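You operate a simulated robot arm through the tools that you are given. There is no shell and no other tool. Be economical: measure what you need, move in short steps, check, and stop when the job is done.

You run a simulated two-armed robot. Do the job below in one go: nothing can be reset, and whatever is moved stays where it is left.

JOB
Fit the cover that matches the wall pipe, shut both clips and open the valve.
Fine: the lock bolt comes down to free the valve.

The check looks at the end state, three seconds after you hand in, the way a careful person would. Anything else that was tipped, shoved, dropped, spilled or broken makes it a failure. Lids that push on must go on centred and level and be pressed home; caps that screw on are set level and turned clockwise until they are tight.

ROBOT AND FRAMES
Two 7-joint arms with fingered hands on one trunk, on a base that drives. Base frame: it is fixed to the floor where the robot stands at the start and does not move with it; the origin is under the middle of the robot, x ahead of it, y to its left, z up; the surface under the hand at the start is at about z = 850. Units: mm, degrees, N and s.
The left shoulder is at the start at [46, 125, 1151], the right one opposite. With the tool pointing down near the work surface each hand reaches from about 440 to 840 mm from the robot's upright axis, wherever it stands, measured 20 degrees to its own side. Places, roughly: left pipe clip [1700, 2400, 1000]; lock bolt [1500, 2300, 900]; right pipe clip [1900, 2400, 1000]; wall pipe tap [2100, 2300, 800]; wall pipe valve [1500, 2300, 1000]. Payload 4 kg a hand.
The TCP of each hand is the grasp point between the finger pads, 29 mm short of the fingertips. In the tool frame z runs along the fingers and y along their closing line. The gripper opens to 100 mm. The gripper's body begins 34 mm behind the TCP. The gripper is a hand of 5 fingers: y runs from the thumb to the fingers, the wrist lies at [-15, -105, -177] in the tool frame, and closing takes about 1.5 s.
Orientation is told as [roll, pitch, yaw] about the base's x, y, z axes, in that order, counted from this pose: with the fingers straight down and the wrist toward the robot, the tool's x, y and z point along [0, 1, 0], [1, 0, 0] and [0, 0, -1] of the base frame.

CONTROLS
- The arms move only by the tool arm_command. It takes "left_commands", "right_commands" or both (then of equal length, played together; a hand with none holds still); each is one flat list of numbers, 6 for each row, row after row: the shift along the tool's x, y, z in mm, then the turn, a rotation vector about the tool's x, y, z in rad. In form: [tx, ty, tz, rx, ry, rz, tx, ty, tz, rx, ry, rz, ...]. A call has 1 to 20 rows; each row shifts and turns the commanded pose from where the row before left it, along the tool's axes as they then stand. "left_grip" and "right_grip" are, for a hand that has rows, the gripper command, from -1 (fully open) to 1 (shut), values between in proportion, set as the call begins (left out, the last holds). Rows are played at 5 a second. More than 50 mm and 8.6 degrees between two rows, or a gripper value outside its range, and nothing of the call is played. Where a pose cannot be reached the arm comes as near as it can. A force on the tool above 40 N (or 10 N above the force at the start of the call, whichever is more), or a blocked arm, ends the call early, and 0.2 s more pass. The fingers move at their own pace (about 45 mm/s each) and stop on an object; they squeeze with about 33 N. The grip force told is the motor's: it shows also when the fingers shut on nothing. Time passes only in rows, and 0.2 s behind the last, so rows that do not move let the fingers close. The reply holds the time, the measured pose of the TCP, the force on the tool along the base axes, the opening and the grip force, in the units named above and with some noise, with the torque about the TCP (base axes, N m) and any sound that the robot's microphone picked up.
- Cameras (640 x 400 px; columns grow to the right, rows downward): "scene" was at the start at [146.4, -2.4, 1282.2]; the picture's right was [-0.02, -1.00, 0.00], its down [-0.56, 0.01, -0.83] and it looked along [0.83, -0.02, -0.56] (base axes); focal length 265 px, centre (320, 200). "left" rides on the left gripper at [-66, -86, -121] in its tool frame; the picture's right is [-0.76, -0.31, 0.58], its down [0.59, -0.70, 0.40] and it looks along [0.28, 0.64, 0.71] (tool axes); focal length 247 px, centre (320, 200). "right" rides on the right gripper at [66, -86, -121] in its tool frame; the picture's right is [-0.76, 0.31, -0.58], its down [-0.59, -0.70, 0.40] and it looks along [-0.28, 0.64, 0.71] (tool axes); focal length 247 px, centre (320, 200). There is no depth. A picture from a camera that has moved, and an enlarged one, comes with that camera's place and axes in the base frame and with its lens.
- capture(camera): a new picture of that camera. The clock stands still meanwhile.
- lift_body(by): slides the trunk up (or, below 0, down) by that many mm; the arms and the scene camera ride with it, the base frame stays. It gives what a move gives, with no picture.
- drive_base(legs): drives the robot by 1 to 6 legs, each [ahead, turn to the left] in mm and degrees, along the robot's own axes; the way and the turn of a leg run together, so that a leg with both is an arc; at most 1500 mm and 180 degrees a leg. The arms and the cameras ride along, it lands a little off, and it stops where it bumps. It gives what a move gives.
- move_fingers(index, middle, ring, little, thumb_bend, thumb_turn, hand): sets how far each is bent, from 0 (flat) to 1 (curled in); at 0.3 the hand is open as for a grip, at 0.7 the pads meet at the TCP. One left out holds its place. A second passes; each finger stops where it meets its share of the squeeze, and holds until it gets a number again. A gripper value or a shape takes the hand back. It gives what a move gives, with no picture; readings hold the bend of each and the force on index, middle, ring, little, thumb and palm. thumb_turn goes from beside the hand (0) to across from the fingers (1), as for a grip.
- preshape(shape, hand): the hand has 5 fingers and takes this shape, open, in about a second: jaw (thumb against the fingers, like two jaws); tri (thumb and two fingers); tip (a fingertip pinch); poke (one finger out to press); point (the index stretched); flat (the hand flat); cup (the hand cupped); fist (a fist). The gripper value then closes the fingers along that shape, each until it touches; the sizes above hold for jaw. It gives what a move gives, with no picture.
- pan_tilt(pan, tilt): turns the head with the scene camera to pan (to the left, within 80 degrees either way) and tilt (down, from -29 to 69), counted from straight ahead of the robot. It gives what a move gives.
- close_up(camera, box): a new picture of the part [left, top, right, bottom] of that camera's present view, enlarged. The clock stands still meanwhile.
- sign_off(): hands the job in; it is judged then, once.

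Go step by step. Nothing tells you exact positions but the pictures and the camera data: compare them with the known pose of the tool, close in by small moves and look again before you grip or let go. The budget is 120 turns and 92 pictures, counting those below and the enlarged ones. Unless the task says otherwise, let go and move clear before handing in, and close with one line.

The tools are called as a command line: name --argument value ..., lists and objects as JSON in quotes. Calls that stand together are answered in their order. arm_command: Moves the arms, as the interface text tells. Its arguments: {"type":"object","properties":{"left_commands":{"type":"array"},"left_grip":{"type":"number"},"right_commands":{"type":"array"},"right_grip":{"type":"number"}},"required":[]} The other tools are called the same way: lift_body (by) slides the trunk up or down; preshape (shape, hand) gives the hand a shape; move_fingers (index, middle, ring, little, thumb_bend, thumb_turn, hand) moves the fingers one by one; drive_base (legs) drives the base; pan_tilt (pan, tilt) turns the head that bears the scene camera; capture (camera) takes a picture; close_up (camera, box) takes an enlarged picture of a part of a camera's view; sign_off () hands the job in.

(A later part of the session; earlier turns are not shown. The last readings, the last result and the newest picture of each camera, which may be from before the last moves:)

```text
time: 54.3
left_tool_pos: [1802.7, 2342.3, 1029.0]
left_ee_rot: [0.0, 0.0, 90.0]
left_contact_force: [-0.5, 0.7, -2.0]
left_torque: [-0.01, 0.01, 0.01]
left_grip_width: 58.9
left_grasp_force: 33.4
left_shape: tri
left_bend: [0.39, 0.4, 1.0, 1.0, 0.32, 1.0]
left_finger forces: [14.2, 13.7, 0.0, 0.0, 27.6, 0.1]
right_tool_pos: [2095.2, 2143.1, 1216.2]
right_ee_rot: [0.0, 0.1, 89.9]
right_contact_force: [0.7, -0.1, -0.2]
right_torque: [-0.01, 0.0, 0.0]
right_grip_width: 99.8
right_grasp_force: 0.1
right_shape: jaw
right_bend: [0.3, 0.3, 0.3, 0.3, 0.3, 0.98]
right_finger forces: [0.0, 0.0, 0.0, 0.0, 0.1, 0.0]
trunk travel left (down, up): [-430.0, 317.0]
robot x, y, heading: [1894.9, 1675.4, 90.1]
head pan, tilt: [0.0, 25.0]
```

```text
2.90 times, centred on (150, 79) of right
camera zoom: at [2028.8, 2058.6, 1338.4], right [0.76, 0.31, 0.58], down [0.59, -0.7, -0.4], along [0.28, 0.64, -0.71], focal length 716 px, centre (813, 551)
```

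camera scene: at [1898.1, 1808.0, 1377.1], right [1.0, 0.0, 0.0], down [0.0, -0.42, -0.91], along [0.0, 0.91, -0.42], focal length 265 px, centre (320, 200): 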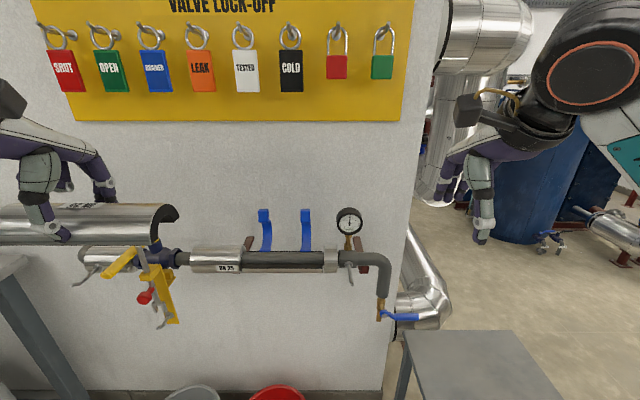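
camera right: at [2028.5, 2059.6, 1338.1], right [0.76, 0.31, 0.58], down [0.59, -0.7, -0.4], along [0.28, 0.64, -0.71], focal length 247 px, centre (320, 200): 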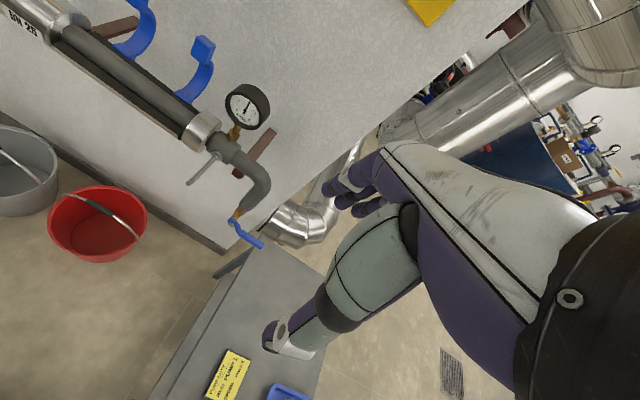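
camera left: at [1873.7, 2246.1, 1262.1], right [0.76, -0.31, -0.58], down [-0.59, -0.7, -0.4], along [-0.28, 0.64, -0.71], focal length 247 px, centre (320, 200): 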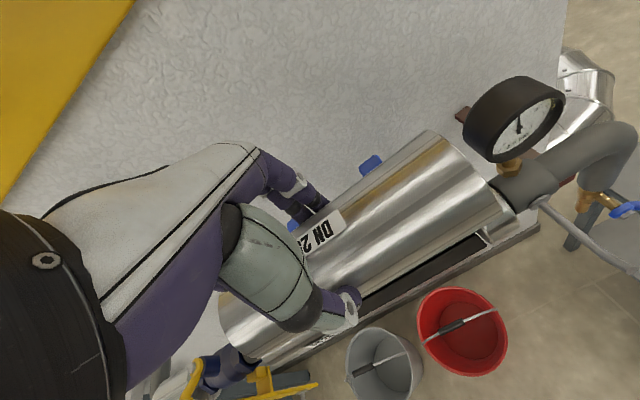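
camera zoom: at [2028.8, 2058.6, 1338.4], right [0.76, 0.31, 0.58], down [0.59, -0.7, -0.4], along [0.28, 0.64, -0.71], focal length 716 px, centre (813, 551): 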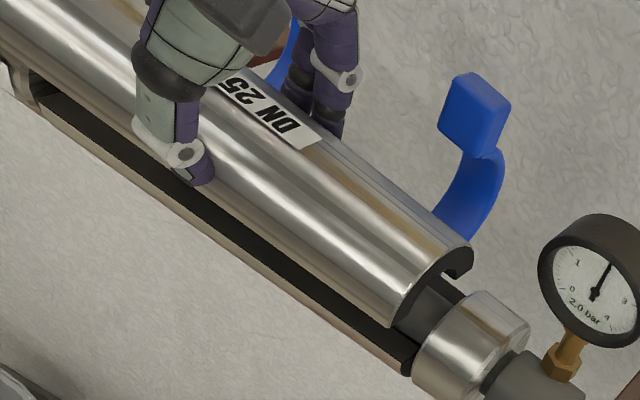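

Slight corrections: 4 mm to the right and 4 mm toward the wall; then I lower to just above the expected seat.

arm_command --left_commands '[-4, 4, 6, 0, 0, 0, 0, 0, 8, 0, 0, 0, 0, 0, 8, 0, 0, 0, 0, 0, 4, 0, 0, 0]'

close_up --camera "scene" --box '[230, 200, 360, 281]'

close_up --camera "right" --box '[40, 10, 260, 148]'

```text
time: 55.3
left_tool_pos: [1807.2, 2345.4, 1003.7]
left_ee_rot: [-0.1, 0.0, 89.8]
left_contact_force: [0.8, -0.2, -2.2]
left_torque: [-0.03, -0.03, -0.03]
left_grip_width: 58.9
left_grasp_force: 33.0
left_shape: tri
left_bend: [0.39, 0.4, 1.0, 1.0, 0.32, 1.0]
left_finger forces: [14.1, 13.7, 0.1, 0.0, 27.6, 0.1]
right_tool_pos: [2095.8, 2142.0, 1216.0]
right_ee_rot: [0.1, 0.0, 89.9]
right_contact_force: [0.2, 0.0, -0.6]
right_torque: [-0.02, 0.0, -0.01]
right_grip_width: 99.9
right_grasp_force: 0.0
right_shape: jaw
right_bend: [0.3, 0.3, 0.3, 0.3, 0.3, 0.98]
right_finger forces: [0.1, 0.0, 0.0, 0.1, 0.0, 0.0]
trunk travel left (down, up): [-430.0, 317.0]
robot x, y, heading: [1897.5, 1668.9, 90.2]
head pan, tilt: [0.0, 25.0]
```

```text
4.92 times, centred on (295, 240) of scene
camera zoom: at [1898.3, 1806.7, 1377.3], right [1.0, 0.0, 0.0], down [0.0, -0.42, -0.91], along [0.0, 0.91, -0.42], focal length 1305 px, centre (443, 1)
```

zoom: 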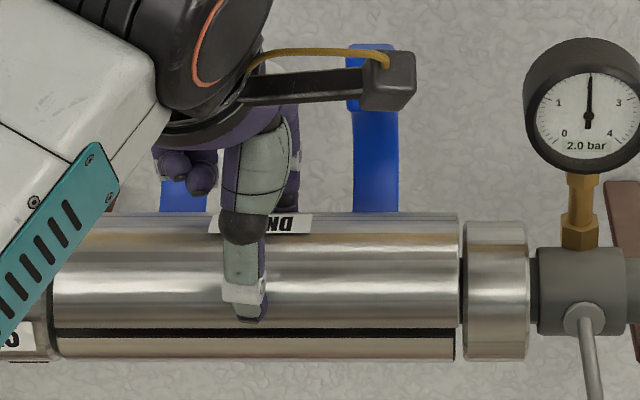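

```text
2.90 times, centred on (150, 79) of right
camera zoom: at [2028.7, 2058.3, 1338.5], right [0.76, 0.31, 0.58], down [0.59, -0.7, -0.4], along [0.28, 0.64, -0.71], focal length 716 px, centre (813, 551)
```

zoom: 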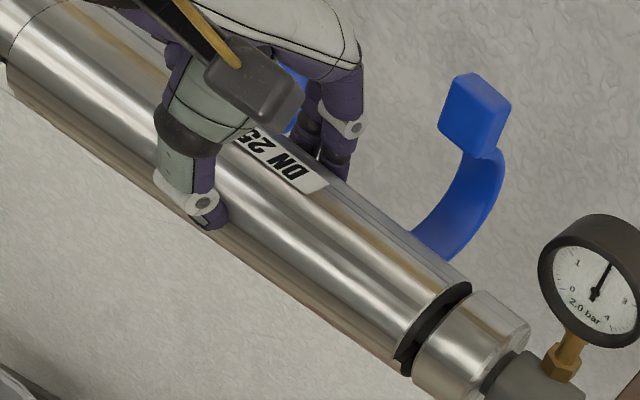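

Nearly seated and well centred, about 6 mm to go. I nudge 1 mm left and press down gently until it resists.

arm_command --left_commands '[1, 0, 3, 0, 0, 0, 0, 0, 2, 0, 0, 0, 0, 0, 2, 0, 0, 0, 0, 0, 2, 0, 0, 0, 0, 0, 1, 0, 0, 0]'

close_up --camera "scene" --box '[230, 200, 360, 281]'

close_up --camera "right" --box '[40, 10, 260, 148]'

```text
time: 56.5
left_tool_pos: [1806.7, 2343.6, 1000.3]
left_ee_rot: [-0.1, -0.6, 90.0]
left_contact_force: [-0.3, -1.6, 30.5]
left_torque: [0.68, -0.05, -0.03]
left_grip_width: 59.3
left_grasp_force: 33.1
left_shape: tri
left_bend: [0.39, 0.39, 1.0, 1.0, 0.31, 1.0]
left_finger forces: [18.9, 20.0, 0.0, 0.0, 33.7, 0.0]
right_tool_pos: [2095.5, 2140.5, 1218.9]
right_ee_rot: [0.1, -0.2, 89.9]
right_contact_force: [0.3, -0.3, 0.0]
right_torque: [0.02, 0.0, 0.0]
right_grip_width: 99.8
right_grasp_force: 0.0
right_shape: jaw
right_bend: [0.3, 0.3, 0.3, 0.3, 0.3, 0.98]
right_finger forces: [0.1, 0.0, 0.1, 0.0, 0.0, 0.1]
trunk travel left (down, up): [-430.0, 317.0]
robot x, y, heading: [1898.3, 1669.1, 90.0]
head pan, tilt: [0.0, 25.0]
```

```text
4.92 times, centred on (295, 240) of scene
camera zoom: at [1898.8, 1803.5, 1377.9], right [1.0, 0.0, 0.0], down [0.0, -0.42, -0.91], along [0.0, 0.91, -0.42], focal length 1305 px, centre (443, 1)
```

zoom: 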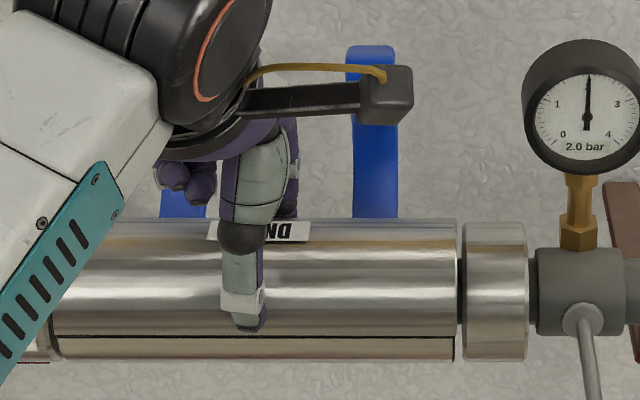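

```text
2.90 times, centred on (150, 79) of right
camera zoom: at [2029.2, 2055.2, 1339.8], right [0.76, 0.3, 0.58], down [0.59, -0.7, -0.4], along [0.28, 0.64, -0.71], focal length 716 px, centre (813, 551)
```

zoom: 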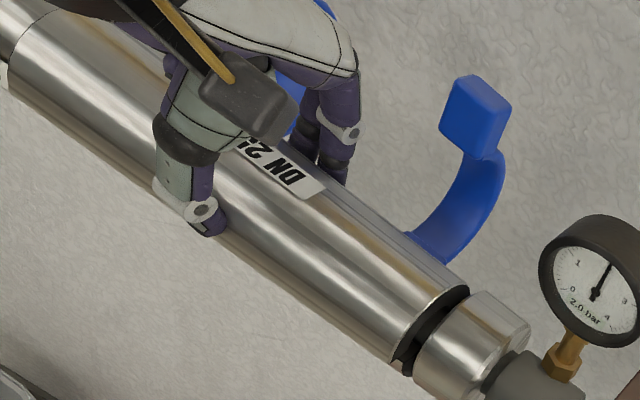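

The cover is down on the lower shell, with only a hairline seam and 30 N of press. I open the fingers part way and lift the hand straight up, watching for snags.

arm_command --left_commands '[0, 0, -1, 0, 0, 0, 0, 0, 0, 0, 0, 0, 0, 0, 0, 0, 0, 0, 0, 0, 0, 0, 0, 0, 0, 0, 0, 0, 0, 0]' --left_grip -0.6

close_up --camera "right" --box '[40, 10, 260, 148]'

```text
time: 57.7
left_tool_pos: [1805.2, 2345.8, 995.4]
left_ee_rot: [0.0, 0.1, 89.9]
left_contact_force: [-0.3, -0.3, 0.7]
left_torque: [-0.03, -0.04, -0.02]
left_grip_width: 79.5
left_grasp_force: 0.1
left_shape: tri
left_bend: [0.38, 0.33, 0.99, 0.99, 0.3, 0.99]
left_finger forces: [0.0, 0.1, 0.0, 0.0, 0.0, 0.0]
right_tool_pos: [2095.7, 2141.8, 1215.2]
right_ee_rot: [0.0, 0.0, 89.9]
right_contact_force: [-0.2, -0.8, -0.4]
right_torque: [-0.03, 0.02, 0.0]
right_grip_width: 99.6
right_grasp_force: 0.0
right_shape: jaw
right_bend: [0.3, 0.3, 0.3, 0.3, 0.3, 0.98]
right_finger forces: [0.0, 0.0, 0.1, 0.1, 0.1, 0.0]
trunk travel left (down, up): [-430.0, 317.0]
robot x, y, heading: [1895.7, 1673.2, 90.0]
head pan, tilt: [0.0, 25.0]
```

```text
2.90 times, centred on (150, 79) of right
camera zoom: at [2028.8, 2058.3, 1338.5], right [0.76, 0.31, 0.58], down [0.59, -0.7, -0.4], along [0.28, 0.64, -0.71], focal length 716 px, centre (813, 551)
```

zoom: 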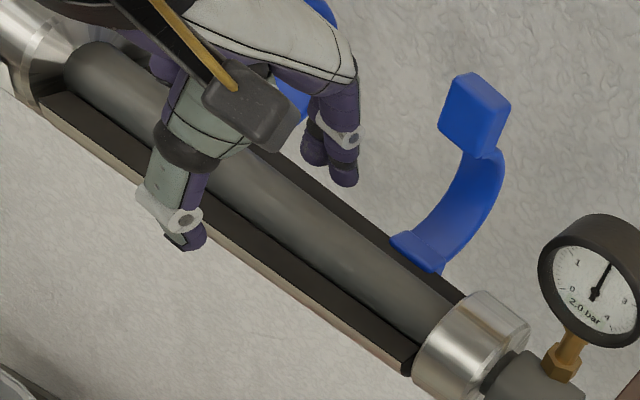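

The cover is not on the pipe any more in this picture. I stop and look where it went.

capture --camera "scene"

capture --camera "left"

```text
54 pictures are left
camera scene: at [1898.4, 1806.7, 1377.3], right [1.0, 0.0, 0.0], down [0.0, -0.42, -0.91], along [0.0, 0.91, -0.42], focal length 265 px, centre (320, 200)
```

scene: 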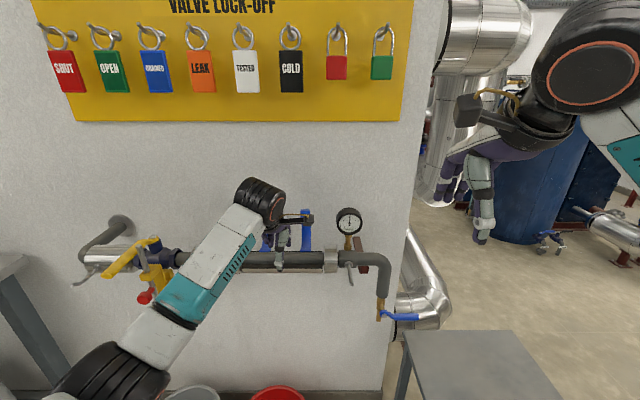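

```text
53 pictures are left
camera left: at [1872.9, 2258.9, 1115.8], right [0.76, -0.31, -0.58], down [-0.59, -0.7, -0.4], along [-0.28, 0.64, -0.71], focal length 247 px, centre (320, 200)
```

left: 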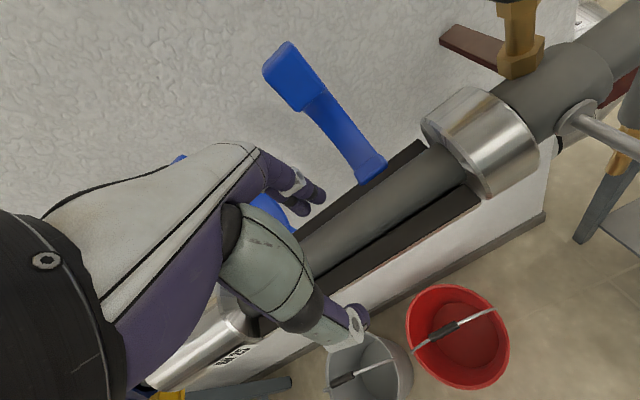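

The cover has slipped off the pipe as I let go. I back the hand up and look down at the floor and buckets.

arm_command --left_commands '[0, 0, -30, 0, 0, 0, 0, 0, -45, 0, 0, 0, 0, 0, -45, 0, 0, 0, 0, -40, -30, 0, 0, 0, 0, -45, 0, 0, 0, 0, 0, -45, 0, 0, 0, 0]'

pan_tilt --pan 8 --tilt 60

capture --camera "scene"

```text
time: 59.1
left_tool_pos: [1804.0, 2213.1, 1143.7]
left_ee_rot: [0.0, 0.1, 89.9]
left_contact_force: [0.1, 0.3, -0.2]
left_torque: [-0.02, -0.01, -0.01]
left_grip_width: 79.7
left_grasp_force: 0.0
left_shape: tri
left_bend: [0.38, 0.33, 0.99, 0.99, 0.3, 0.99]
left_finger forces: [0.0, 0.0, 0.1, 0.0, 0.1, 0.0]
right_tool_pos: [2095.2, 2141.6, 1217.7]
right_ee_rot: [0.0, 0.0, 89.9]
right_contact_force: [0.0, -0.3, 0.6]
right_torque: [0.01, 0.02, 0.02]
right_grip_width: 99.9
right_grasp_force: 0.1
right_shape: jaw
right_bend: [0.3, 0.3, 0.3, 0.3, 0.3, 0.98]
right_finger forces: [0.0, 0.1, 0.0, 0.1, 0.1, 0.1]
trunk travel left (down, up): [-430.0, 317.0]
robot x, y, heading: [1894.2, 1670.9, 90.1]
head pan, tilt: [0.0, 25.0]
```

```text
time: 60.1
left_tool_pos: [1805.4, 2215.8, 1144.2]
left_ee_rot: [0.0, 0.0, 89.9]
left_contact_force: [0.2, -0.1, -0.2]
left_torque: [-0.02, 0.03, -0.01]
left_grip_width: 79.9
left_grasp_force: 0.0
left_shape: tri
left_bend: [0.38, 0.33, 0.99, 0.99, 0.3, 0.99]
left_finger forces: [0.1, 0.0, 0.0, 0.0, 0.0, 0.0]
right_tool_pos: [2095.8, 2142.9, 1216.9]
right_ee_rot: [0.1, 0.0, 89.9]
right_contact_force: [0.4, 0.3, 0.4]
right_torque: [-0.02, 0.0, -0.01]
right_grip_width: 99.6
right_grasp_force: 0.1
right_shape: jaw
right_bend: [0.3, 0.3, 0.3, 0.3, 0.3, 0.98]
right_finger forces: [0.0, 0.1, 0.1, 0.0, 0.0, 0.1]
trunk travel left (down, up): [-430.0, 317.0]
robot x, y, heading: [1893.4, 1669.6, 90.0]
head pan, tilt: [8.0, 60.0]
```

```text
52 pictures are left
camera scene: at [1889.1, 1780.6, 1327.3], right [0.99, 0.14, 0.0], down [0.12, -0.86, -0.5], along [-0.07, 0.5, -0.87], focal length 265 px, centre (320, 200)
```

scene: 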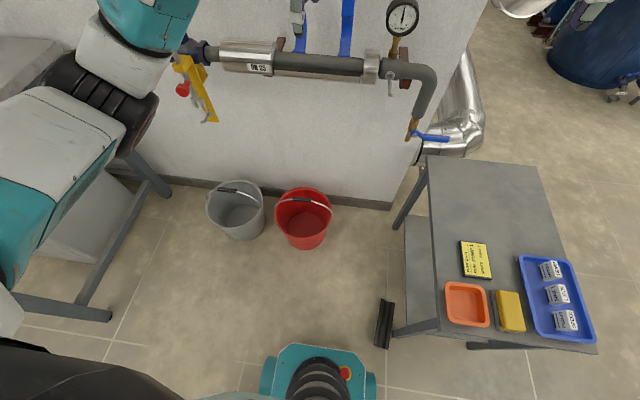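

The cover lies on the floor at about [2157, 1945], beside the small table. I look closer at how it lies.

close_up --camera "scene" --box '[330, 270, 460, 370]'

close_up --camera "scene" --box '[360, 140, 640, 370]'

```text
4.00 times, centred on (395, 320) of scene
camera zoom: at [1889.1, 1780.6, 1327.3], right [0.99, 0.14, 0.0], down [0.12, -0.86, -0.5], along [-0.07, 0.5, -0.87], focal length 1061 px, centre (20, -280)
```

zoom: 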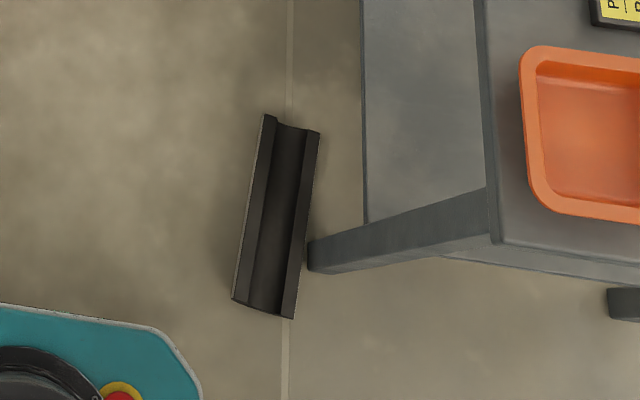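

```text
1.74 times, centred on (500, 255) of scene
camera zoom: at [1889.1, 1780.6, 1327.3], right [0.99, 0.14, 0.0], down [0.12, -0.86, -0.5], along [-0.07, 0.5, -0.87], focal length 461 px, centre (7, 104)
```

zoom: 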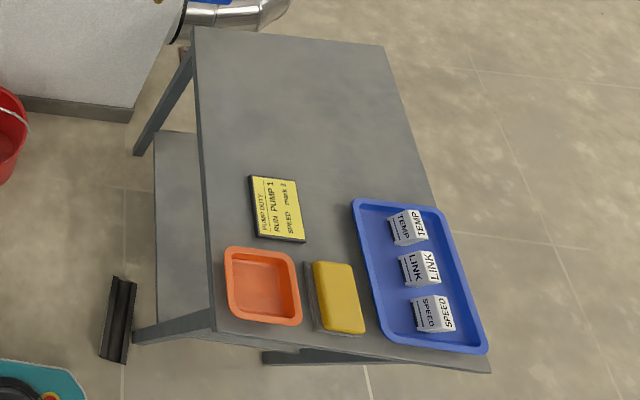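

The cover lies hollow side up and touches the table's leg, with its near end clear. I will pick it up by the near end with the left hand and hand it over to the right hand, which takes it by its outer side. First I back off and drive round to face it.

drive_base --legs '[[-150, 0], [0, -90], [199, 0], [0, 81.5]]'

pan_tilt --pan 0 --tilt 62

capture --camera "scene"

```text
time: 70.1
left_tool_pos: [2088.0, 2070.5, 1145.0]
left_ee_rot: [0.0, -0.1, 81.1]
left_contact_force: [0.5, 0.5, -0.5]
left_torque: [0.02, 0.01, 0.01]
left_grip_width: 79.9
left_grasp_force: 0.0
left_shape: tri
left_bend: [0.38, 0.33, 0.99, 0.99, 0.3, 0.99]
left_finger forces: [0.0, 0.0, 0.0, 0.1, 0.1, 0.0]
right_tool_pos: [2364.8, 1954.0, 1218.1]
right_ee_rot: [-0.1, 0.0, 80.9]
right_contact_force: [-0.1, -0.1, 0.3]
right_torque: [0.02, 0.0, 0.0]
right_grip_width: 99.9
right_grasp_force: 0.1
right_shape: jaw
right_bend: [0.3, 0.3, 0.3, 0.3, 0.3, 0.98]
right_finger forces: [0.0, 0.0, 0.1, 0.0, 0.0, 0.1]
trunk travel left (down, up): [-430.0, 317.0]
robot x, y, heading: [2098.6, 1519.0, 81.2]
head pan, tilt: [8.0, 60.0]
```

```text
time: 70.8
left_tool_pos: [2087.2, 2070.9, 1143.5]
left_ee_rot: [0.0, 0.0, 81.0]
left_contact_force: [-0.3, 0.1, 0.3]
left_torque: [-0.02, 0.05, -0.01]
left_grip_width: 79.4
left_grasp_force: 0.0
left_shape: tri
left_bend: [0.38, 0.33, 0.99, 0.99, 0.3, 0.99]
left_finger forces: [0.1, 0.0, 0.0, 0.0, 0.0, 0.1]
right_tool_pos: [2364.5, 1955.1, 1218.9]
right_ee_rot: [0.0, 0.0, 81.0]
right_contact_force: [0.0, 0.1, -0.2]
right_torque: [-0.04, 0.0, -0.02]
right_grip_width: 99.5
right_grasp_force: 0.1
right_shape: jaw
right_bend: [0.3, 0.3, 0.3, 0.3, 0.3, 0.98]
right_finger forces: [0.0, 0.0, 0.1, 0.1, 0.0, 0.0]
trunk travel left (down, up): [-430.0, 317.0]
robot x, y, heading: [2097.0, 1522.9, 81.2]
head pan, tilt: [0.0, 62.0]
```

```text
49 pictures are left
camera scene: at [2113.3, 1625.2, 1325.0], right [0.99, -0.15, 0.0], down [-0.14, -0.87, -0.47], along [0.07, 0.46, -0.88], focal length 265 px, centre (320, 200)
```

scene: 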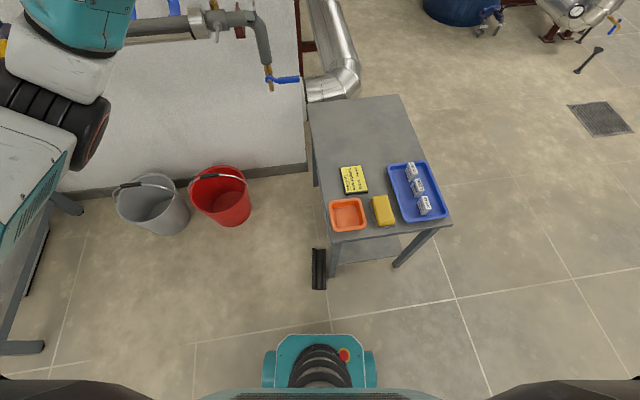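

The cover's near grip point is at about [2143, 1865], some 346 mm straight ahead of the robot. I turn the left hand across it, then lower the trunk.

arm_command --left_commands '[0, 0, 0, 0, 0, 0.1428, 0, 0, 0, 0, 0, 0.1428, 0, 0, 0, 0, 0, 0.1428, 0, 0, 0, 0, 0, 0.1428, 0, 0, 0, 0, 0, 0.1428, 0, 0, 0, 0, 0, 0.1428, 0, 0, 0, 0, 0, 0.1428, 0, 0, 0, 0, 0, 0.1428, 0, 0, 0, 0, 0, 0.1428, 0, 0, 0, 0, 0, 0.1428, 0, 0, 0, 0, 0, 0.1428, -30, 22, 0, 0, 0, 0, -30, 22, 0, 0, 0, 0, -30, 22, 0, 0, 0, 0, -30, 21, 0, 0, 0, 0]' --left_grip -1

lift_body --by -428

capture --camera "scene"

```text
time: 74.0
left_tool_pos: [2154.9, 1940.8, 1142.2]
left_ee_rot: [-0.1, 0.1, -8.9]
left_contact_force: [-1.0, -1.9, 0.0]
left_torque: [0.0, 0.0, 0.02]
left_grip_width: 99.8
left_grasp_force: 0.0
left_shape: tri
left_bend: [0.3, 0.3, 0.99, 0.99, 0.3, 0.98]
left_finger forces: [0.0, 0.1, 0.1, 0.1, 0.1, 0.0]
right_tool_pos: [2364.5, 1954.0, 1217.3]
right_ee_rot: [0.1, 0.0, 81.1]
right_contact_force: [-0.4, -1.0, 0.0]
right_torque: [0.01, -0.01, -0.01]
right_grip_width: 99.8
right_grasp_force: 0.0
right_shape: jaw
right_bend: [0.3, 0.3, 0.3, 0.3, 0.3, 0.98]
right_finger forces: [0.1, 0.1, 0.1, 0.0, 0.0, 0.1]
trunk travel left (down, up): [-430.0, 317.0]
robot x, y, heading: [2097.6, 1520.0, 81.1]
head pan, tilt: [0.0, 62.0]
```

```text
refused: -428 is not a number from -400 to 400
```

```text
48 pictures are left
camera scene: at [2113.6, 1624.9, 1325.0], right [0.99, -0.15, 0.0], down [-0.14, -0.87, -0.47], along [0.07, 0.46, -0.88], focal length 265 px, centre (320, 200)
```

scene: 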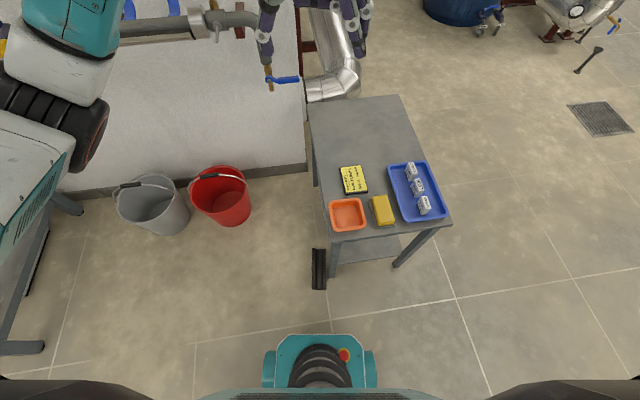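

The trunk goes only 400 at once. Straddling the cover would crowd the table leg, so I will pinch just its left wall first to move it clear: narrow the grip, move over, then lower.

arm_command --left_commands '[-23, -9, 0, 0, 0, 0, -23, -9, 0, 0, 0, 0, -22, -8, 0, 0, 0, 0]' --left_grip 0

lift_body --by -398

capture --camera "scene"

capture --camera "left"

```text
time: 74.8
left_tool_pos: [2119.6, 1874.7, 1145.1]
left_ee_rot: [-0.1, 0.0, -8.8]
left_contact_force: [0.6, -0.4, -0.6]
left_torque: [0.01, -0.04, 0.0]
left_grip_width: 50.2
left_grasp_force: 0.2
left_shape: tri
left_bend: [0.4, 0.42, 0.99, 0.99, 0.35, 1.0]
left_finger forces: [0.0, 0.0, 0.0, 0.0, 0.0, 0.0]
right_tool_pos: [2363.3, 1952.9, 1217.5]
right_ee_rot: [0.0, 0.0, 80.9]
right_contact_force: [-1.4, -0.8, 0.4]
right_torque: [0.0, 0.01, -0.02]
right_grip_width: 99.7
right_grasp_force: 0.1
right_shape: jaw
right_bend: [0.3, 0.3, 0.3, 0.3, 0.3, 0.98]
right_finger forces: [0.0, 0.1, 0.0, 0.0, 0.0, 0.0]
trunk travel left (down, up): [-430.0, 317.0]
robot x, y, heading: [2094.3, 1520.2, 81.1]
head pan, tilt: [0.0, 62.0]
```

```text
time: 78.6
left_tool_pos: [2120.8, 1885.0, 733.4]
left_ee_rot: [-3.4, 0.0, -8.9]
left_contact_force: [-0.3, -0.4, -0.4]
left_torque: [0.05, 0.01, 0.0]
left_grip_width: 50.2
left_grasp_force: 0.0
left_shape: tri
left_bend: [0.4, 0.42, 0.99, 0.99, 0.35, 1.0]
left_finger forces: [0.0, 0.0, 0.1, 0.1, 0.1, 0.0]
right_tool_pos: [2363.9, 1954.1, 818.7]
right_ee_rot: [0.0, -0.1, 81.0]
right_contact_force: [0.4, -0.4, -0.1]
right_torque: [0.02, -0.04, -0.05]
right_grip_width: 99.6
right_grasp_force: 0.2
right_shape: jaw
right_bend: [0.3, 0.3, 0.3, 0.3, 0.3, 0.98]
right_finger forces: [0.0, 0.1, 0.0, 0.0, 0.1, 0.1]
trunk travel left (down, up): [-32.0, 715.0]
robot x, y, heading: [2096.8, 1519.9, 81.3]
head pan, tilt: [0.0, 62.0]
```

```text
47 pictures are left
camera scene: at [2134.2, 1759.0, 911.3], right [0.99, -0.15, 0.0], down [-0.14, -0.87, -0.47], along [0.07, 0.46, -0.88], focal length 265 px, centre (320, 200)
```

scene: 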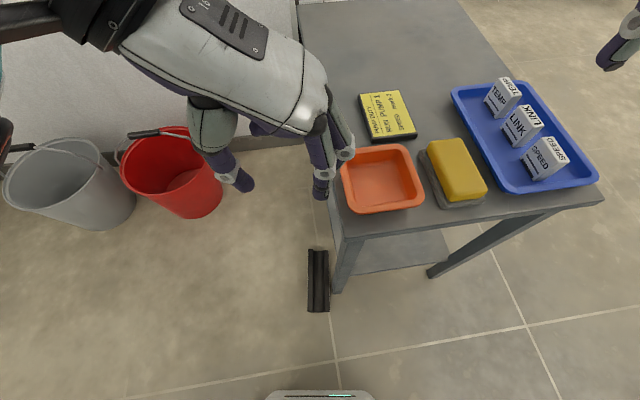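

```text
46 pictures are left
camera left: at [2028.7, 1841.3, 857.2], right [-0.43, -0.73, -0.53], down [-0.61, 0.67, -0.43], along [0.67, 0.14, -0.73], focal length 247 px, centre (320, 200)
```

left: 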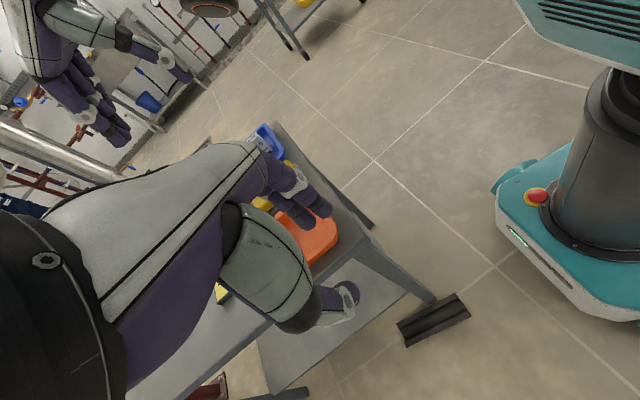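

The cover stays where I measured it. I lower the hand beside the table, kept a little to the left, down to about z 150.

arm_command --left_commands '[0, -30, 20, 0, 0, 0, 0, 0, 45, 0, 0, 0, 0, 0, 45, 0, 0, 0, 0, 0, 45, 0, 0, 0, 0, 0, 45, 0, 0, 0, 0, 0, 45, 0, 0, 0, 0, 0, 45, 0, 0, 0, 0, 0, 45, 0, 0, 0, 0, 0, 45, 0, 0, 0, 0, 0, 45, 0, 0, 0, 0, 0, 45, 0, 0, 0, 0, 0, 45, 0, 0, 0, 0, 0, 45, 0, 0, 0]'

capture --camera "scene"

capture --camera "left"

```text
time: 81.4
left_tool_pos: [2093.2, 1879.0, 173.0]
left_ee_rot: [-3.3, 0.0, -9.0]
left_contact_force: [-0.1, -0.4, 0.6]
left_torque: [0.02, -0.02, -0.03]
left_grip_width: 50.1
left_grasp_force: 0.1
left_shape: tri
left_bend: [0.4, 0.43, 0.99, 0.99, 0.35, 1.0]
left_finger forces: [0.1, 0.0, 0.1, 0.0, 0.1, 0.0]
left hand out of reach, approached as far as the arm can: row 1, 2
right_tool_pos: [2364.6, 1954.9, 818.3]
right_ee_rot: [0.0, -0.1, 81.0]
right_contact_force: [1.7, 0.1, -0.3]
right_torque: [-0.03, 0.01, -0.03]
right_grip_width: 99.7
right_grasp_force: 0.0
right_shape: jaw
right_bend: [0.3, 0.3, 0.3, 0.3, 0.3, 0.98]
right_finger forces: [0.0, 0.0, 0.0, 0.0, 0.0, 0.0]
trunk travel left (down, up): [-32.0, 715.0]
robot x, y, heading: [2095.8, 1519.5, 81.2]
head pan, tilt: [0.0, 62.0]
```

```text
45 pictures are left
camera scene: at [2134.3, 1759.1, 911.2], right [0.99, -0.15, 0.0], down [-0.14, -0.87, -0.47], along [0.07, 0.46, -0.88], focal length 265 px, centre (320, 200)
```

scene: 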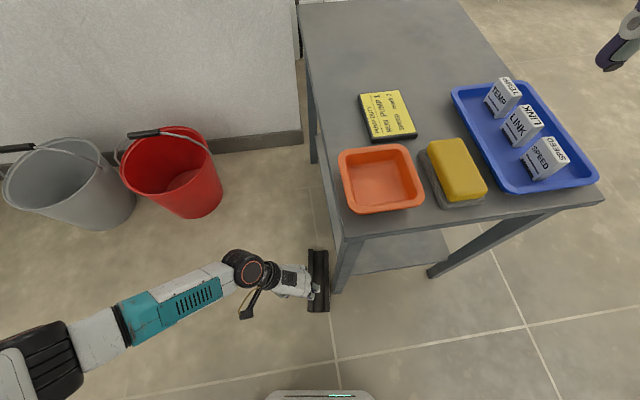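

```text
44 pictures are left
camera left: at [2000.6, 1833.4, 296.2], right [-0.43, -0.73, -0.53], down [-0.61, 0.67, -0.43], along [0.67, 0.14, -0.73], focal length 247 px, centre (320, 200)
```

left: 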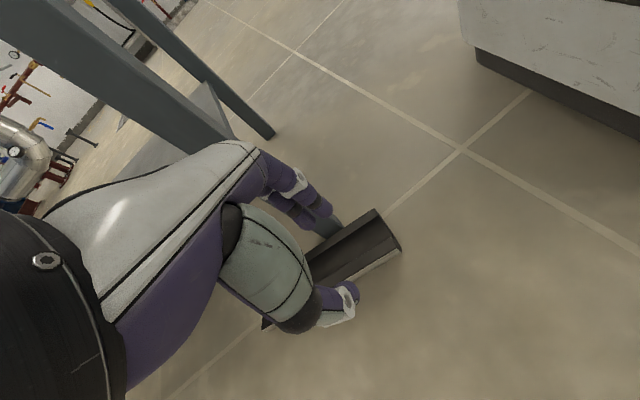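

The arm reaches well here. I straighten the tool, move over the left wall and go down to z ≈ 75 for a look.

arm_command --left_commands '[-1, 13, 35, 0, 0.0576, 0, -1, 12.6, 35, 0, 0, 0, 0, 0, 26, 0, 0, 0]'

close_up --camera "scene" --box '[250, 220, 380, 330]'

close_up --camera "left" --box '[240, 150, 480, 350]'

```text
time: 82.2
left_tool_pos: [2115.7, 1871.3, 78.9]
left_ee_rot: [-0.1, 0.0, -8.9]
left_contact_force: [0.3, 0.1, 0.4]
left_torque: [0.03, -0.01, 0.0]
left_grip_width: 50.3
left_grasp_force: 0.0
left_shape: tri
left_bend: [0.4, 0.43, 0.99, 0.99, 0.35, 1.0]
left_finger forces: [0.0, 0.0, 0.0, 0.0, 0.0, 0.0]
right_tool_pos: [2363.9, 1954.8, 819.2]
right_ee_rot: [0.0, 0.0, 81.0]
right_contact_force: [0.9, -0.8, 0.4]
right_torque: [0.01, 0.01, 0.01]
right_grip_width: 99.4
right_grasp_force: 0.0
right_shape: jaw
right_bend: [0.3, 0.3, 0.3, 0.3, 0.3, 0.98]
right_finger forces: [0.0, 0.0, 0.0, 0.0, 0.0, 0.0]
trunk travel left (down, up): [-32.0, 715.0]
robot x, y, heading: [2098.5, 1523.5, 81.2]
head pan, tilt: [0.0, 62.0]
```

```text
3.64 times, centred on (315, 275) of scene
camera zoom: at [2134.3, 1759.1, 911.2], right [0.99, -0.15, 0.0], down [-0.14, -0.87, -0.47], along [0.07, 0.46, -0.88], focal length 964 px, centre (338, -73)
```

zoom: 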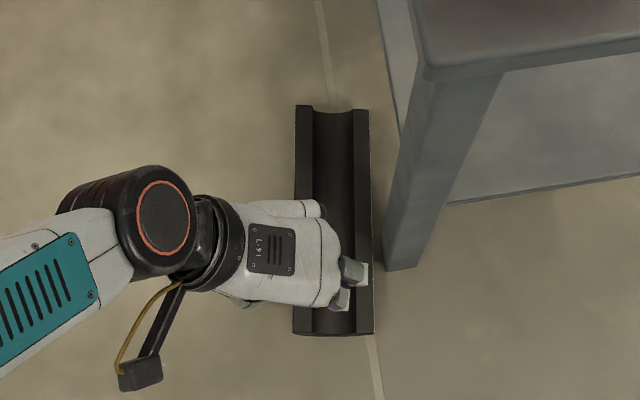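

```text
2.00 times, centred on (360, 250) of left
camera zoom: at [2022.4, 1820.6, 199.2], right [-0.42, -0.7, -0.58], down [-0.6, 0.69, -0.4], along [0.68, 0.18, -0.71], focal length 494 px, centre (240, 100)
```

zoom: 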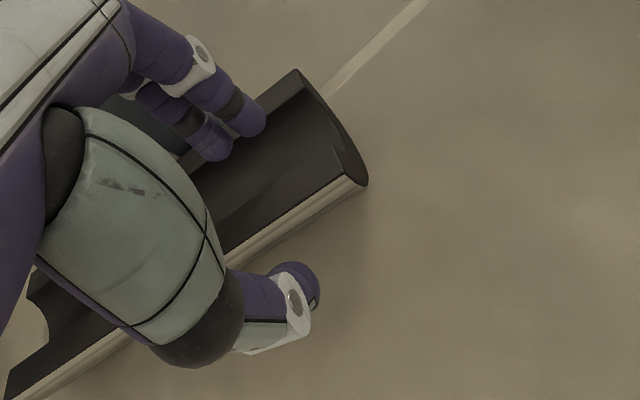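

Fingers will enter the channel and the thumb stays outside. I go down a further 22 mm.

arm_command --left_commands '[0, 2, 10, 0, 0, 0, 0, 0, 8, 0, 0, 0, 0, 0, 5, 0, 0, 0]'

close_up --camera "left" --box '[240, 150, 480, 350]'

```text
time: 83.0
left_tool_pos: [2119.9, 1869.8, 56.7]
left_ee_rot: [-0.1, 0.0, -9.0]
left_contact_force: [-0.3, 0.5, 0.4]
left_torque: [0.02, -0.03, -0.01]
left_grip_width: 50.5
left_grasp_force: 0.1
left_shape: tri
left_bend: [0.4, 0.43, 0.99, 0.99, 0.35, 1.0]
left_finger forces: [0.0, 0.0, 0.0, 0.0, 0.0, 0.0]
right_tool_pos: [2363.7, 1953.4, 819.0]
right_ee_rot: [0.0, 0.0, 80.9]
right_contact_force: [0.6, 0.1, -0.1]
right_torque: [0.01, 0.01, 0.01]
right_grip_width: 99.5
right_grasp_force: 0.0
right_shape: jaw
right_bend: [0.3, 0.3, 0.3, 0.3, 0.3, 0.98]
right_finger forces: [0.0, 0.0, 0.0, 0.0, 0.0, 0.0]
trunk travel left (down, up): [-32.0, 715.0]
robot x, y, heading: [2094.5, 1519.4, 81.0]
head pan, tilt: [0.0, 62.0]
```

```text
2.00 times, centred on (360, 250) of left
camera zoom: at [2025.8, 1818.2, 176.2], right [-0.42, -0.7, -0.58], down [-0.6, 0.69, -0.4], along [0.68, 0.18, -0.71], focal length 494 px, centre (240, 100)
```

zoom: 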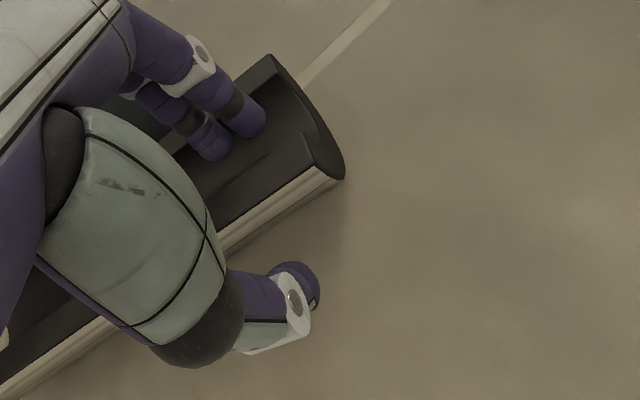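

The fingertips are inside the channel. I go 7 mm lower and close on the left wall.

arm_command --left_commands '[0, 0, 4, 0, 0, 0, 0, 0, 3, 0, 0, 0]'

arm_command --left_commands '[0, 0, 0, 0, 0, 0, 0, 0, 0, 0, 0, 0, 0, 0, 0, 0, 0, 0, 0, 0, 0, 0, 0, 0, 0, 0, 0, 0, 0, 0, 0, 0, 0, 0, 0, 0]' --left_grip 1

close_up --camera "left" --box '[240, 150, 480, 350]'

```text
time: 83.6
left_tool_pos: [2118.8, 1869.6, 50.1]
left_ee_rot: [0.0, 0.1, -9.1]
left_contact_force: [-0.8, 0.9, 0.1]
left_torque: [-0.02, -0.01, 0.02]
left_grip_width: 50.1
left_grasp_force: 0.0
left_shape: tri
left_bend: [0.4, 0.43, 0.99, 0.99, 0.35, 1.0]
left_finger forces: [0.0, 0.0, 0.0, 0.0, 0.1, 0.0]
right_tool_pos: [2364.7, 1954.0, 818.7]
right_ee_rot: [0.0, 0.0, 81.0]
right_contact_force: [-0.1, -0.6, 0.0]
right_torque: [0.02, -0.01, 0.02]
right_grip_width: 99.7
right_grasp_force: 0.1
right_shape: jaw
right_bend: [0.3, 0.3, 0.3, 0.3, 0.3, 0.98]
right_finger forces: [0.0, 0.0, 0.0, 0.0, 0.0, 0.1]
trunk travel left (down, up): [-32.0, 715.0]
robot x, y, heading: [2097.1, 1522.4, 81.2]
head pan, tilt: [0.0, 62.0]
```

```text
time: 85.0
left_tool_pos: [2119.0, 1868.7, 50.3]
left_ee_rot: [-0.1, -0.2, -9.0]
left_contact_force: [0.8, -1.2, 8.5]
left_torque: [-0.08, -0.18, -0.03]
left_grip_width: 12.6
left_grasp_force: 33.3
left_shape: tri
left_bend: [0.65, 0.62, 1.0, 1.0, 0.73, 1.0]
left_finger forces: [15.2, 16.3, 0.0, 0.0, 29.6, 0.0]
right_tool_pos: [2364.2, 1954.3, 819.1]
right_ee_rot: [0.0, 0.0, 80.9]
right_contact_force: [-0.4, 0.2, 0.3]
right_torque: [0.0, -0.01, 0.0]
right_grip_width: 99.6
right_grasp_force: 0.0
right_shape: jaw
right_bend: [0.3, 0.3, 0.3, 0.3, 0.3, 0.98]
right_finger forces: [0.0, 0.0, 0.0, 0.0, 0.0, 0.0]
trunk travel left (down, up): [-32.0, 715.0]
robot x, y, heading: [2094.6, 1523.4, 80.9]
head pan, tilt: [0.0, 62.0]
```

```text
2.00 times, centred on (360, 250) of left
camera zoom: at [2025.5, 1817.4, 170.2], right [-0.42, -0.7, -0.58], down [-0.6, 0.69, -0.4], along [0.68, 0.18, -0.71], focal length 494 px, centre (240, 100)
```

zoom: 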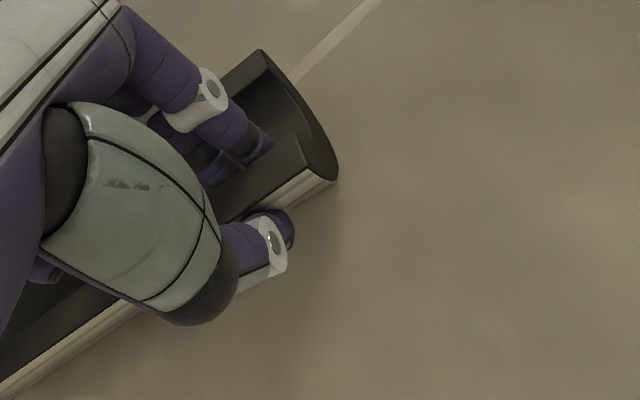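

A firm pinch: 12.6 mm wall, 33 N. I lift it straight up a little and to the left, then check.

arm_command --left_commands '[0, 0, -10, 0, 0, 0, 0, -10, -20, 0, 0, 0, 0, -30, -20, 0, 0, 0, 0, -40, -20, 0, 0, 0, 0, -40, -30, 0, 0, 0, 0, -20, -45, 0, 0, 0, 0, 0, -45, 0, 0, 0]'

capture --camera "scene"

```text
time: 86.6
left_tool_pos: [1981.6, 1890.3, 240.3]
left_ee_rot: [-0.1, 0.0, -8.9]
left_contact_force: [-0.3, -0.2, -1.1]
left_torque: [-0.14, 0.06, 0.02]
left_grip_width: 12.3
left_grasp_force: 33.5
left_shape: tri
left_bend: [0.65, 0.62, 1.0, 1.0, 0.74, 1.0]
left_finger forces: [14.7, 14.5, 0.0, 0.1, 29.7, 0.1]
right_tool_pos: [2365.0, 1955.7, 819.5]
right_ee_rot: [0.0, 0.0, 81.0]
right_contact_force: [0.8, -0.1, 0.4]
right_torque: [0.0, 0.01, 0.02]
right_grip_width: 99.7
right_grasp_force: 0.1
right_shape: jaw
right_bend: [0.3, 0.3, 0.3, 0.3, 0.3, 0.98]
right_finger forces: [0.0, 0.0, 0.0, 0.0, 0.1, 0.0]
trunk travel left (down, up): [-32.0, 715.0]
robot x, y, heading: [2097.2, 1522.3, 81.0]
head pan, tilt: [0.0, 62.0]
```

```text
39 pictures are left
camera scene: at [2134.2, 1759.2, 911.2], right [0.99, -0.15, 0.0], down [-0.14, -0.87, -0.47], along [0.07, 0.46, -0.88], focal length 265 px, centre (320, 200)
```

scene: 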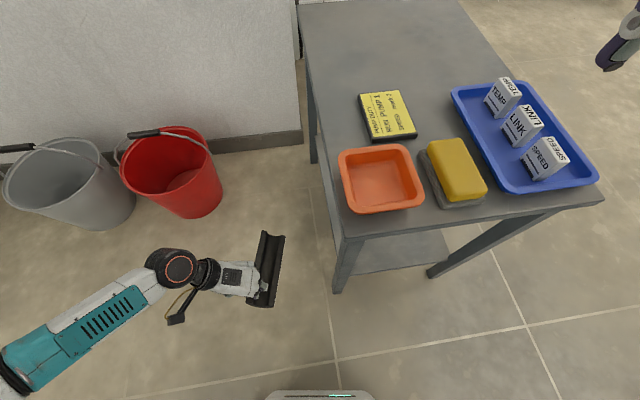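

Held well. I raise it, then lift the trunk back up.

arm_command --left_commands '[5, 0, -45, 0, 0, 0, 5, 0, -45, 0, 0, 0, 5, 0, -45, 0, 0, 0, 5, 0, -45, 0, 0, 0, 10, 0, -45, 0, 0, 0, 10, 0, -45, 0, 0, 0, 10, 0, -45, 0, 0, 0, 15, 0, -45, 0, 0, 0, 15, 0, -45, 0, 0, 0, 15, 0, -45, 0, 0, 0, 15, 0, -45, 0, 0, 0]'

lift_body --by 398

pan_tilt --pan 0 --tilt 30

capture --camera "scene"

```text
time: 89.0
left_tool_pos: [1996.5, 2000.5, 739.1]
left_ee_rot: [-0.2, 0.0, -9.1]
left_contact_force: [0.1, -0.8, -1.6]
left_torque: [-0.18, 0.07, -0.01]
left_grip_width: 12.5
left_grasp_force: 33.0
left_shape: tri
left_bend: [0.65, 0.62, 1.0, 1.0, 0.74, 1.0]
left_finger forces: [15.0, 14.8, 0.1, 0.0, 29.5, 0.0]
right_tool_pos: [2363.5, 1954.8, 819.0]
right_ee_rot: [0.0, 0.0, 81.0]
right_contact_force: [-0.2, -0.6, 0.3]
right_torque: [0.01, -0.04, -0.01]
right_grip_width: 99.9
right_grasp_force: 0.1
right_shape: jaw
right_bend: [0.3, 0.3, 0.3, 0.3, 0.3, 0.98]
right_finger forces: [0.0, 0.0, 0.0, 0.1, 0.0, 0.1]
trunk travel left (down, up): [-32.0, 715.0]
robot x, y, heading: [2098.3, 1518.5, 81.0]
head pan, tilt: [0.0, 62.0]
```

```text
time: 92.9
left_tool_pos: [1997.3, 2000.7, 1134.1]
left_ee_rot: [-0.3, 0.0, -9.1]
left_contact_force: [-0.4, -1.0, -1.5]
left_torque: [-0.12, 0.06, 0.01]
left_grip_width: 12.4
left_grasp_force: 33.0
left_shape: tri
left_bend: [0.65, 0.62, 1.0, 1.0, 0.74, 1.0]
left_finger forces: [14.8, 14.7, 0.0, 0.0, 29.4, 0.1]
right_tool_pos: [2364.0, 1955.9, 1216.3]
right_ee_rot: [0.1, 0.1, 81.0]
right_contact_force: [-0.7, 0.4, -0.3]
right_torque: [0.0, -0.02, 0.02]
right_grip_width: 99.8
right_grasp_force: 0.1
right_shape: jaw
right_bend: [0.3, 0.3, 0.3, 0.3, 0.3, 0.98]
right_finger forces: [0.0, 0.1, 0.0, 0.1, 0.1, 0.1]
trunk travel left (down, up): [-430.0, 317.0]
robot x, y, heading: [2097.6, 1522.6, 81.1]
head pan, tilt: [0.0, 62.0]
```

```text
time: 93.8
left_tool_pos: [1996.9, 2000.7, 1134.0]
left_ee_rot: [0.0, 0.0, -9.0]
left_contact_force: [-0.3, -0.2, -1.3]
left_torque: [-0.11, 0.08, 0.01]
left_grip_width: 12.5
left_grasp_force: 33.1
left_shape: tri
left_bend: [0.65, 0.62, 1.0, 1.0, 0.74, 1.0]
left_finger forces: [14.8, 14.9, 0.1, 0.0, 29.4, 0.0]
right_tool_pos: [2364.3, 1953.8, 1216.1]
right_ee_rot: [0.0, 0.0, 81.0]
right_contact_force: [0.0, 0.5, -0.2]
right_torque: [0.01, -0.01, 0.01]
right_grip_width: 100.0
right_grasp_force: 0.1
right_shape: jaw
right_bend: [0.3, 0.3, 0.3, 0.3, 0.3, 0.98]
right_finger forces: [0.0, 0.0, 0.0, 0.0, 0.1, 0.0]
trunk travel left (down, up): [-430.0, 317.0]
robot x, y, heading: [2094.2, 1519.0, 80.9]
head pan, tilt: [0.0, 30.0]
```

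```text
38 pictures are left
camera scene: at [2117.3, 1651.1, 1369.3], right [0.99, -0.15, 0.0], down [-0.08, -0.5, -0.87], along [0.13, 0.85, -0.5], focal length 265 px, centre (320, 200)
```

scene: 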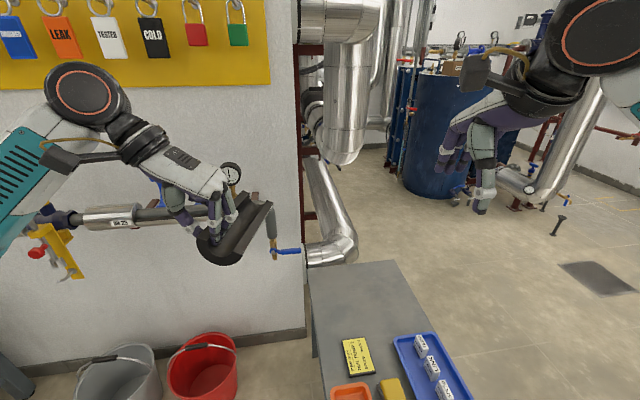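

The cover is held hollow side up and clear. Now the handover: the right hand takes the three-finger shape and both hands turn to face each other, the left pointing right and the right pointing left.

preshape --hand "right" --shape "tri"

arm_command --left_commands '[0, 0, 0, -0.1428, 0, 0, 0, 0, 0, -0.1428, 0, 0, 0, 0, 0, -0.1428, 0, 0, 0, 0, 0, -0.1428, 0, 0, 0, 0, 0, -0.1428, 0, 0, 0, 0, 0, -0.1428, 0, 0, 0, 0, 0, -0.1428, 0, 0, 0, 0, 0, -0.1428, 0, 0, 0, 0, 0, -0.1428, 0, 0, 0, 0, 0, -0.1428, 0, 0, 0, 0, 0, -0.1428, 0, 0]' --right_commands '[-5, 0, 0, 0, 0, -0.1428, 0, 0, 0, 0, 0, -0.1428, 0, 0, 0, 0, 0, -0.1428, 0, 0, 0, 0, 0, -0.1428, 0, 0, 0, 0, 0, -0.1428, 0, 0, 0, 0, 0, -0.1428, 0, 0, 0, 0, 0, -0.1428, 0, 0, 0, 0, 0, -0.1428, 0, 0, 0, 0, 0, -0.1428, 0, 0, 0, 0, 0, -0.1428, 0, 0, 0, 0, 0, -0.1428]' --right_grip -1

arm_command --right_commands '[0, -8, 0, -0.1428, 0, 0, 0, -8, 0, -0.1428, 0, 0, 0, -8, 0, -0.1428, 0, 0, 0, 0, 0, -0.1428, 0, 0, 0, 0, 0, -0.1428, 0, 0, 0, 0, 0, -0.1428, 0, 0, 0, 0, 0, -0.1428, 0, 0, 0, 0, 0, -0.1428, 0, 0, 0, 0, 0, -0.1428, 0, 0, 0, 0, 0, -0.1428, 0, 0, 0, 0, 0, -0.1428, 0, 0]'

capture --camera "scene"

```text
time: 94.7
left_tool_pos: [1997.5, 2000.5, 1134.4]
left_ee_rot: [-0.1, 0.0, -8.9]
left_contact_force: [0.7, -0.8, -1.2]
left_torque: [-0.1, 0.04, -0.02]
left_grip_width: 12.4
left_grasp_force: 33.0
left_shape: tri
left_bend: [0.65, 0.62, 1.0, 1.0, 0.74, 1.0]
left_finger forces: [14.8, 14.8, 0.1, 0.0, 29.3, 0.1]
right_tool_pos: [2365.5, 1954.5, 1218.4]
right_ee_rot: [-0.1, 0.0, 81.1]
right_contact_force: [1.0, 0.2, -0.8]
right_torque: [0.0, -0.01, -0.01]
right_grip_width: 99.9
right_grasp_force: 0.0
right_shape: tri
right_bend: [0.3, 0.3, 0.99, 0.99, 0.3, 0.98]
right_finger forces: [0.0, 0.0, 0.1, 0.1, 0.0, 0.0]
trunk travel left (down, up): [-430.0, 317.0]
robot x, y, heading: [2094.8, 1520.9, 81.0]
head pan, tilt: [0.0, 30.0]
```

```text
time: 97.1
left_tool_pos: [1998.2, 2001.4, 1133.4]
left_ee_rot: [-125.8, -89.7, 116.7]
left_contact_force: [0.0, 0.0, -1.7]
left_torque: [-0.08, 0.1, 0.02]
left_grip_width: 12.6
left_grasp_force: 33.4
left_shape: tri
left_bend: [0.65, 0.65, 1.0, 1.0, 0.74, 1.0]
left_finger forces: [19.2, 11.1, 0.0, 0.0, 32.0, 0.1]
right_tool_pos: [2368.9, 1952.9, 1216.9]
right_ee_rot: [0.0, 0.0, 171.2]
right_contact_force: [-0.2, 0.7, 0.2]
right_torque: [-0.02, -0.02, -0.01]
right_grip_width: 99.6
right_grasp_force: 0.0
right_shape: tri
right_bend: [0.3, 0.3, 0.99, 0.99, 0.3, 0.98]
right_finger forces: [0.0, 0.0, 0.0, 0.0, 0.0, 0.1]
trunk travel left (down, up): [-430.0, 317.0]
robot x, y, heading: [2096.9, 1520.8, 81.1]
head pan, tilt: [0.0, 30.0]
```

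```text
time: 99.5
left_tool_pos: [1997.1, 2001.4, 1133.8]
left_ee_rot: [-88.3, -89.9, 79.5]
left_contact_force: [0.0, -0.4, -0.3]
left_torque: [-0.08, 0.1, -0.01]
left_grip_width: 12.7
left_grasp_force: 33.0
left_shape: tri
left_bend: [0.65, 0.65, 1.0, 1.0, 0.74, 1.0]
left_finger forces: [19.5, 11.0, 0.0, 0.1, 32.0, 0.0]
right_tool_pos: [2393.0, 1950.4, 1212.4]
right_ee_rot: [138.1, -89.8, 33.0]
right_contact_force: [0.3, -0.1, -0.7]
right_torque: [0.01, -0.05, -0.01]
right_grip_width: 99.8
right_grasp_force: 0.0
right_shape: tri
right_bend: [0.3, 0.3, 0.99, 0.99, 0.3, 0.98]
right_finger forces: [0.0, 0.0, 0.0, 0.1, 0.0, 0.0]
trunk travel left (down, up): [-430.0, 317.0]
robot x, y, heading: [2097.6, 1520.4, 81.2]
head pan, tilt: [0.0, 30.0]
```

```text
37 pictures are left
camera scene: at [2117.0, 1651.3, 1369.3], right [0.99, -0.15, 0.0], down [-0.08, -0.49, -0.87], along [0.13, 0.86, -0.5], focal length 265 px, centre (320, 200)
```

scene: 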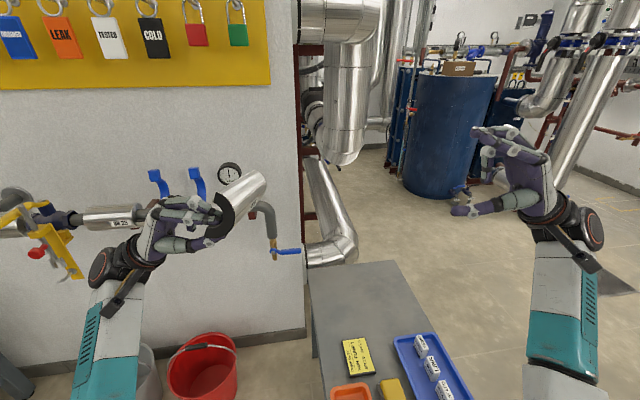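

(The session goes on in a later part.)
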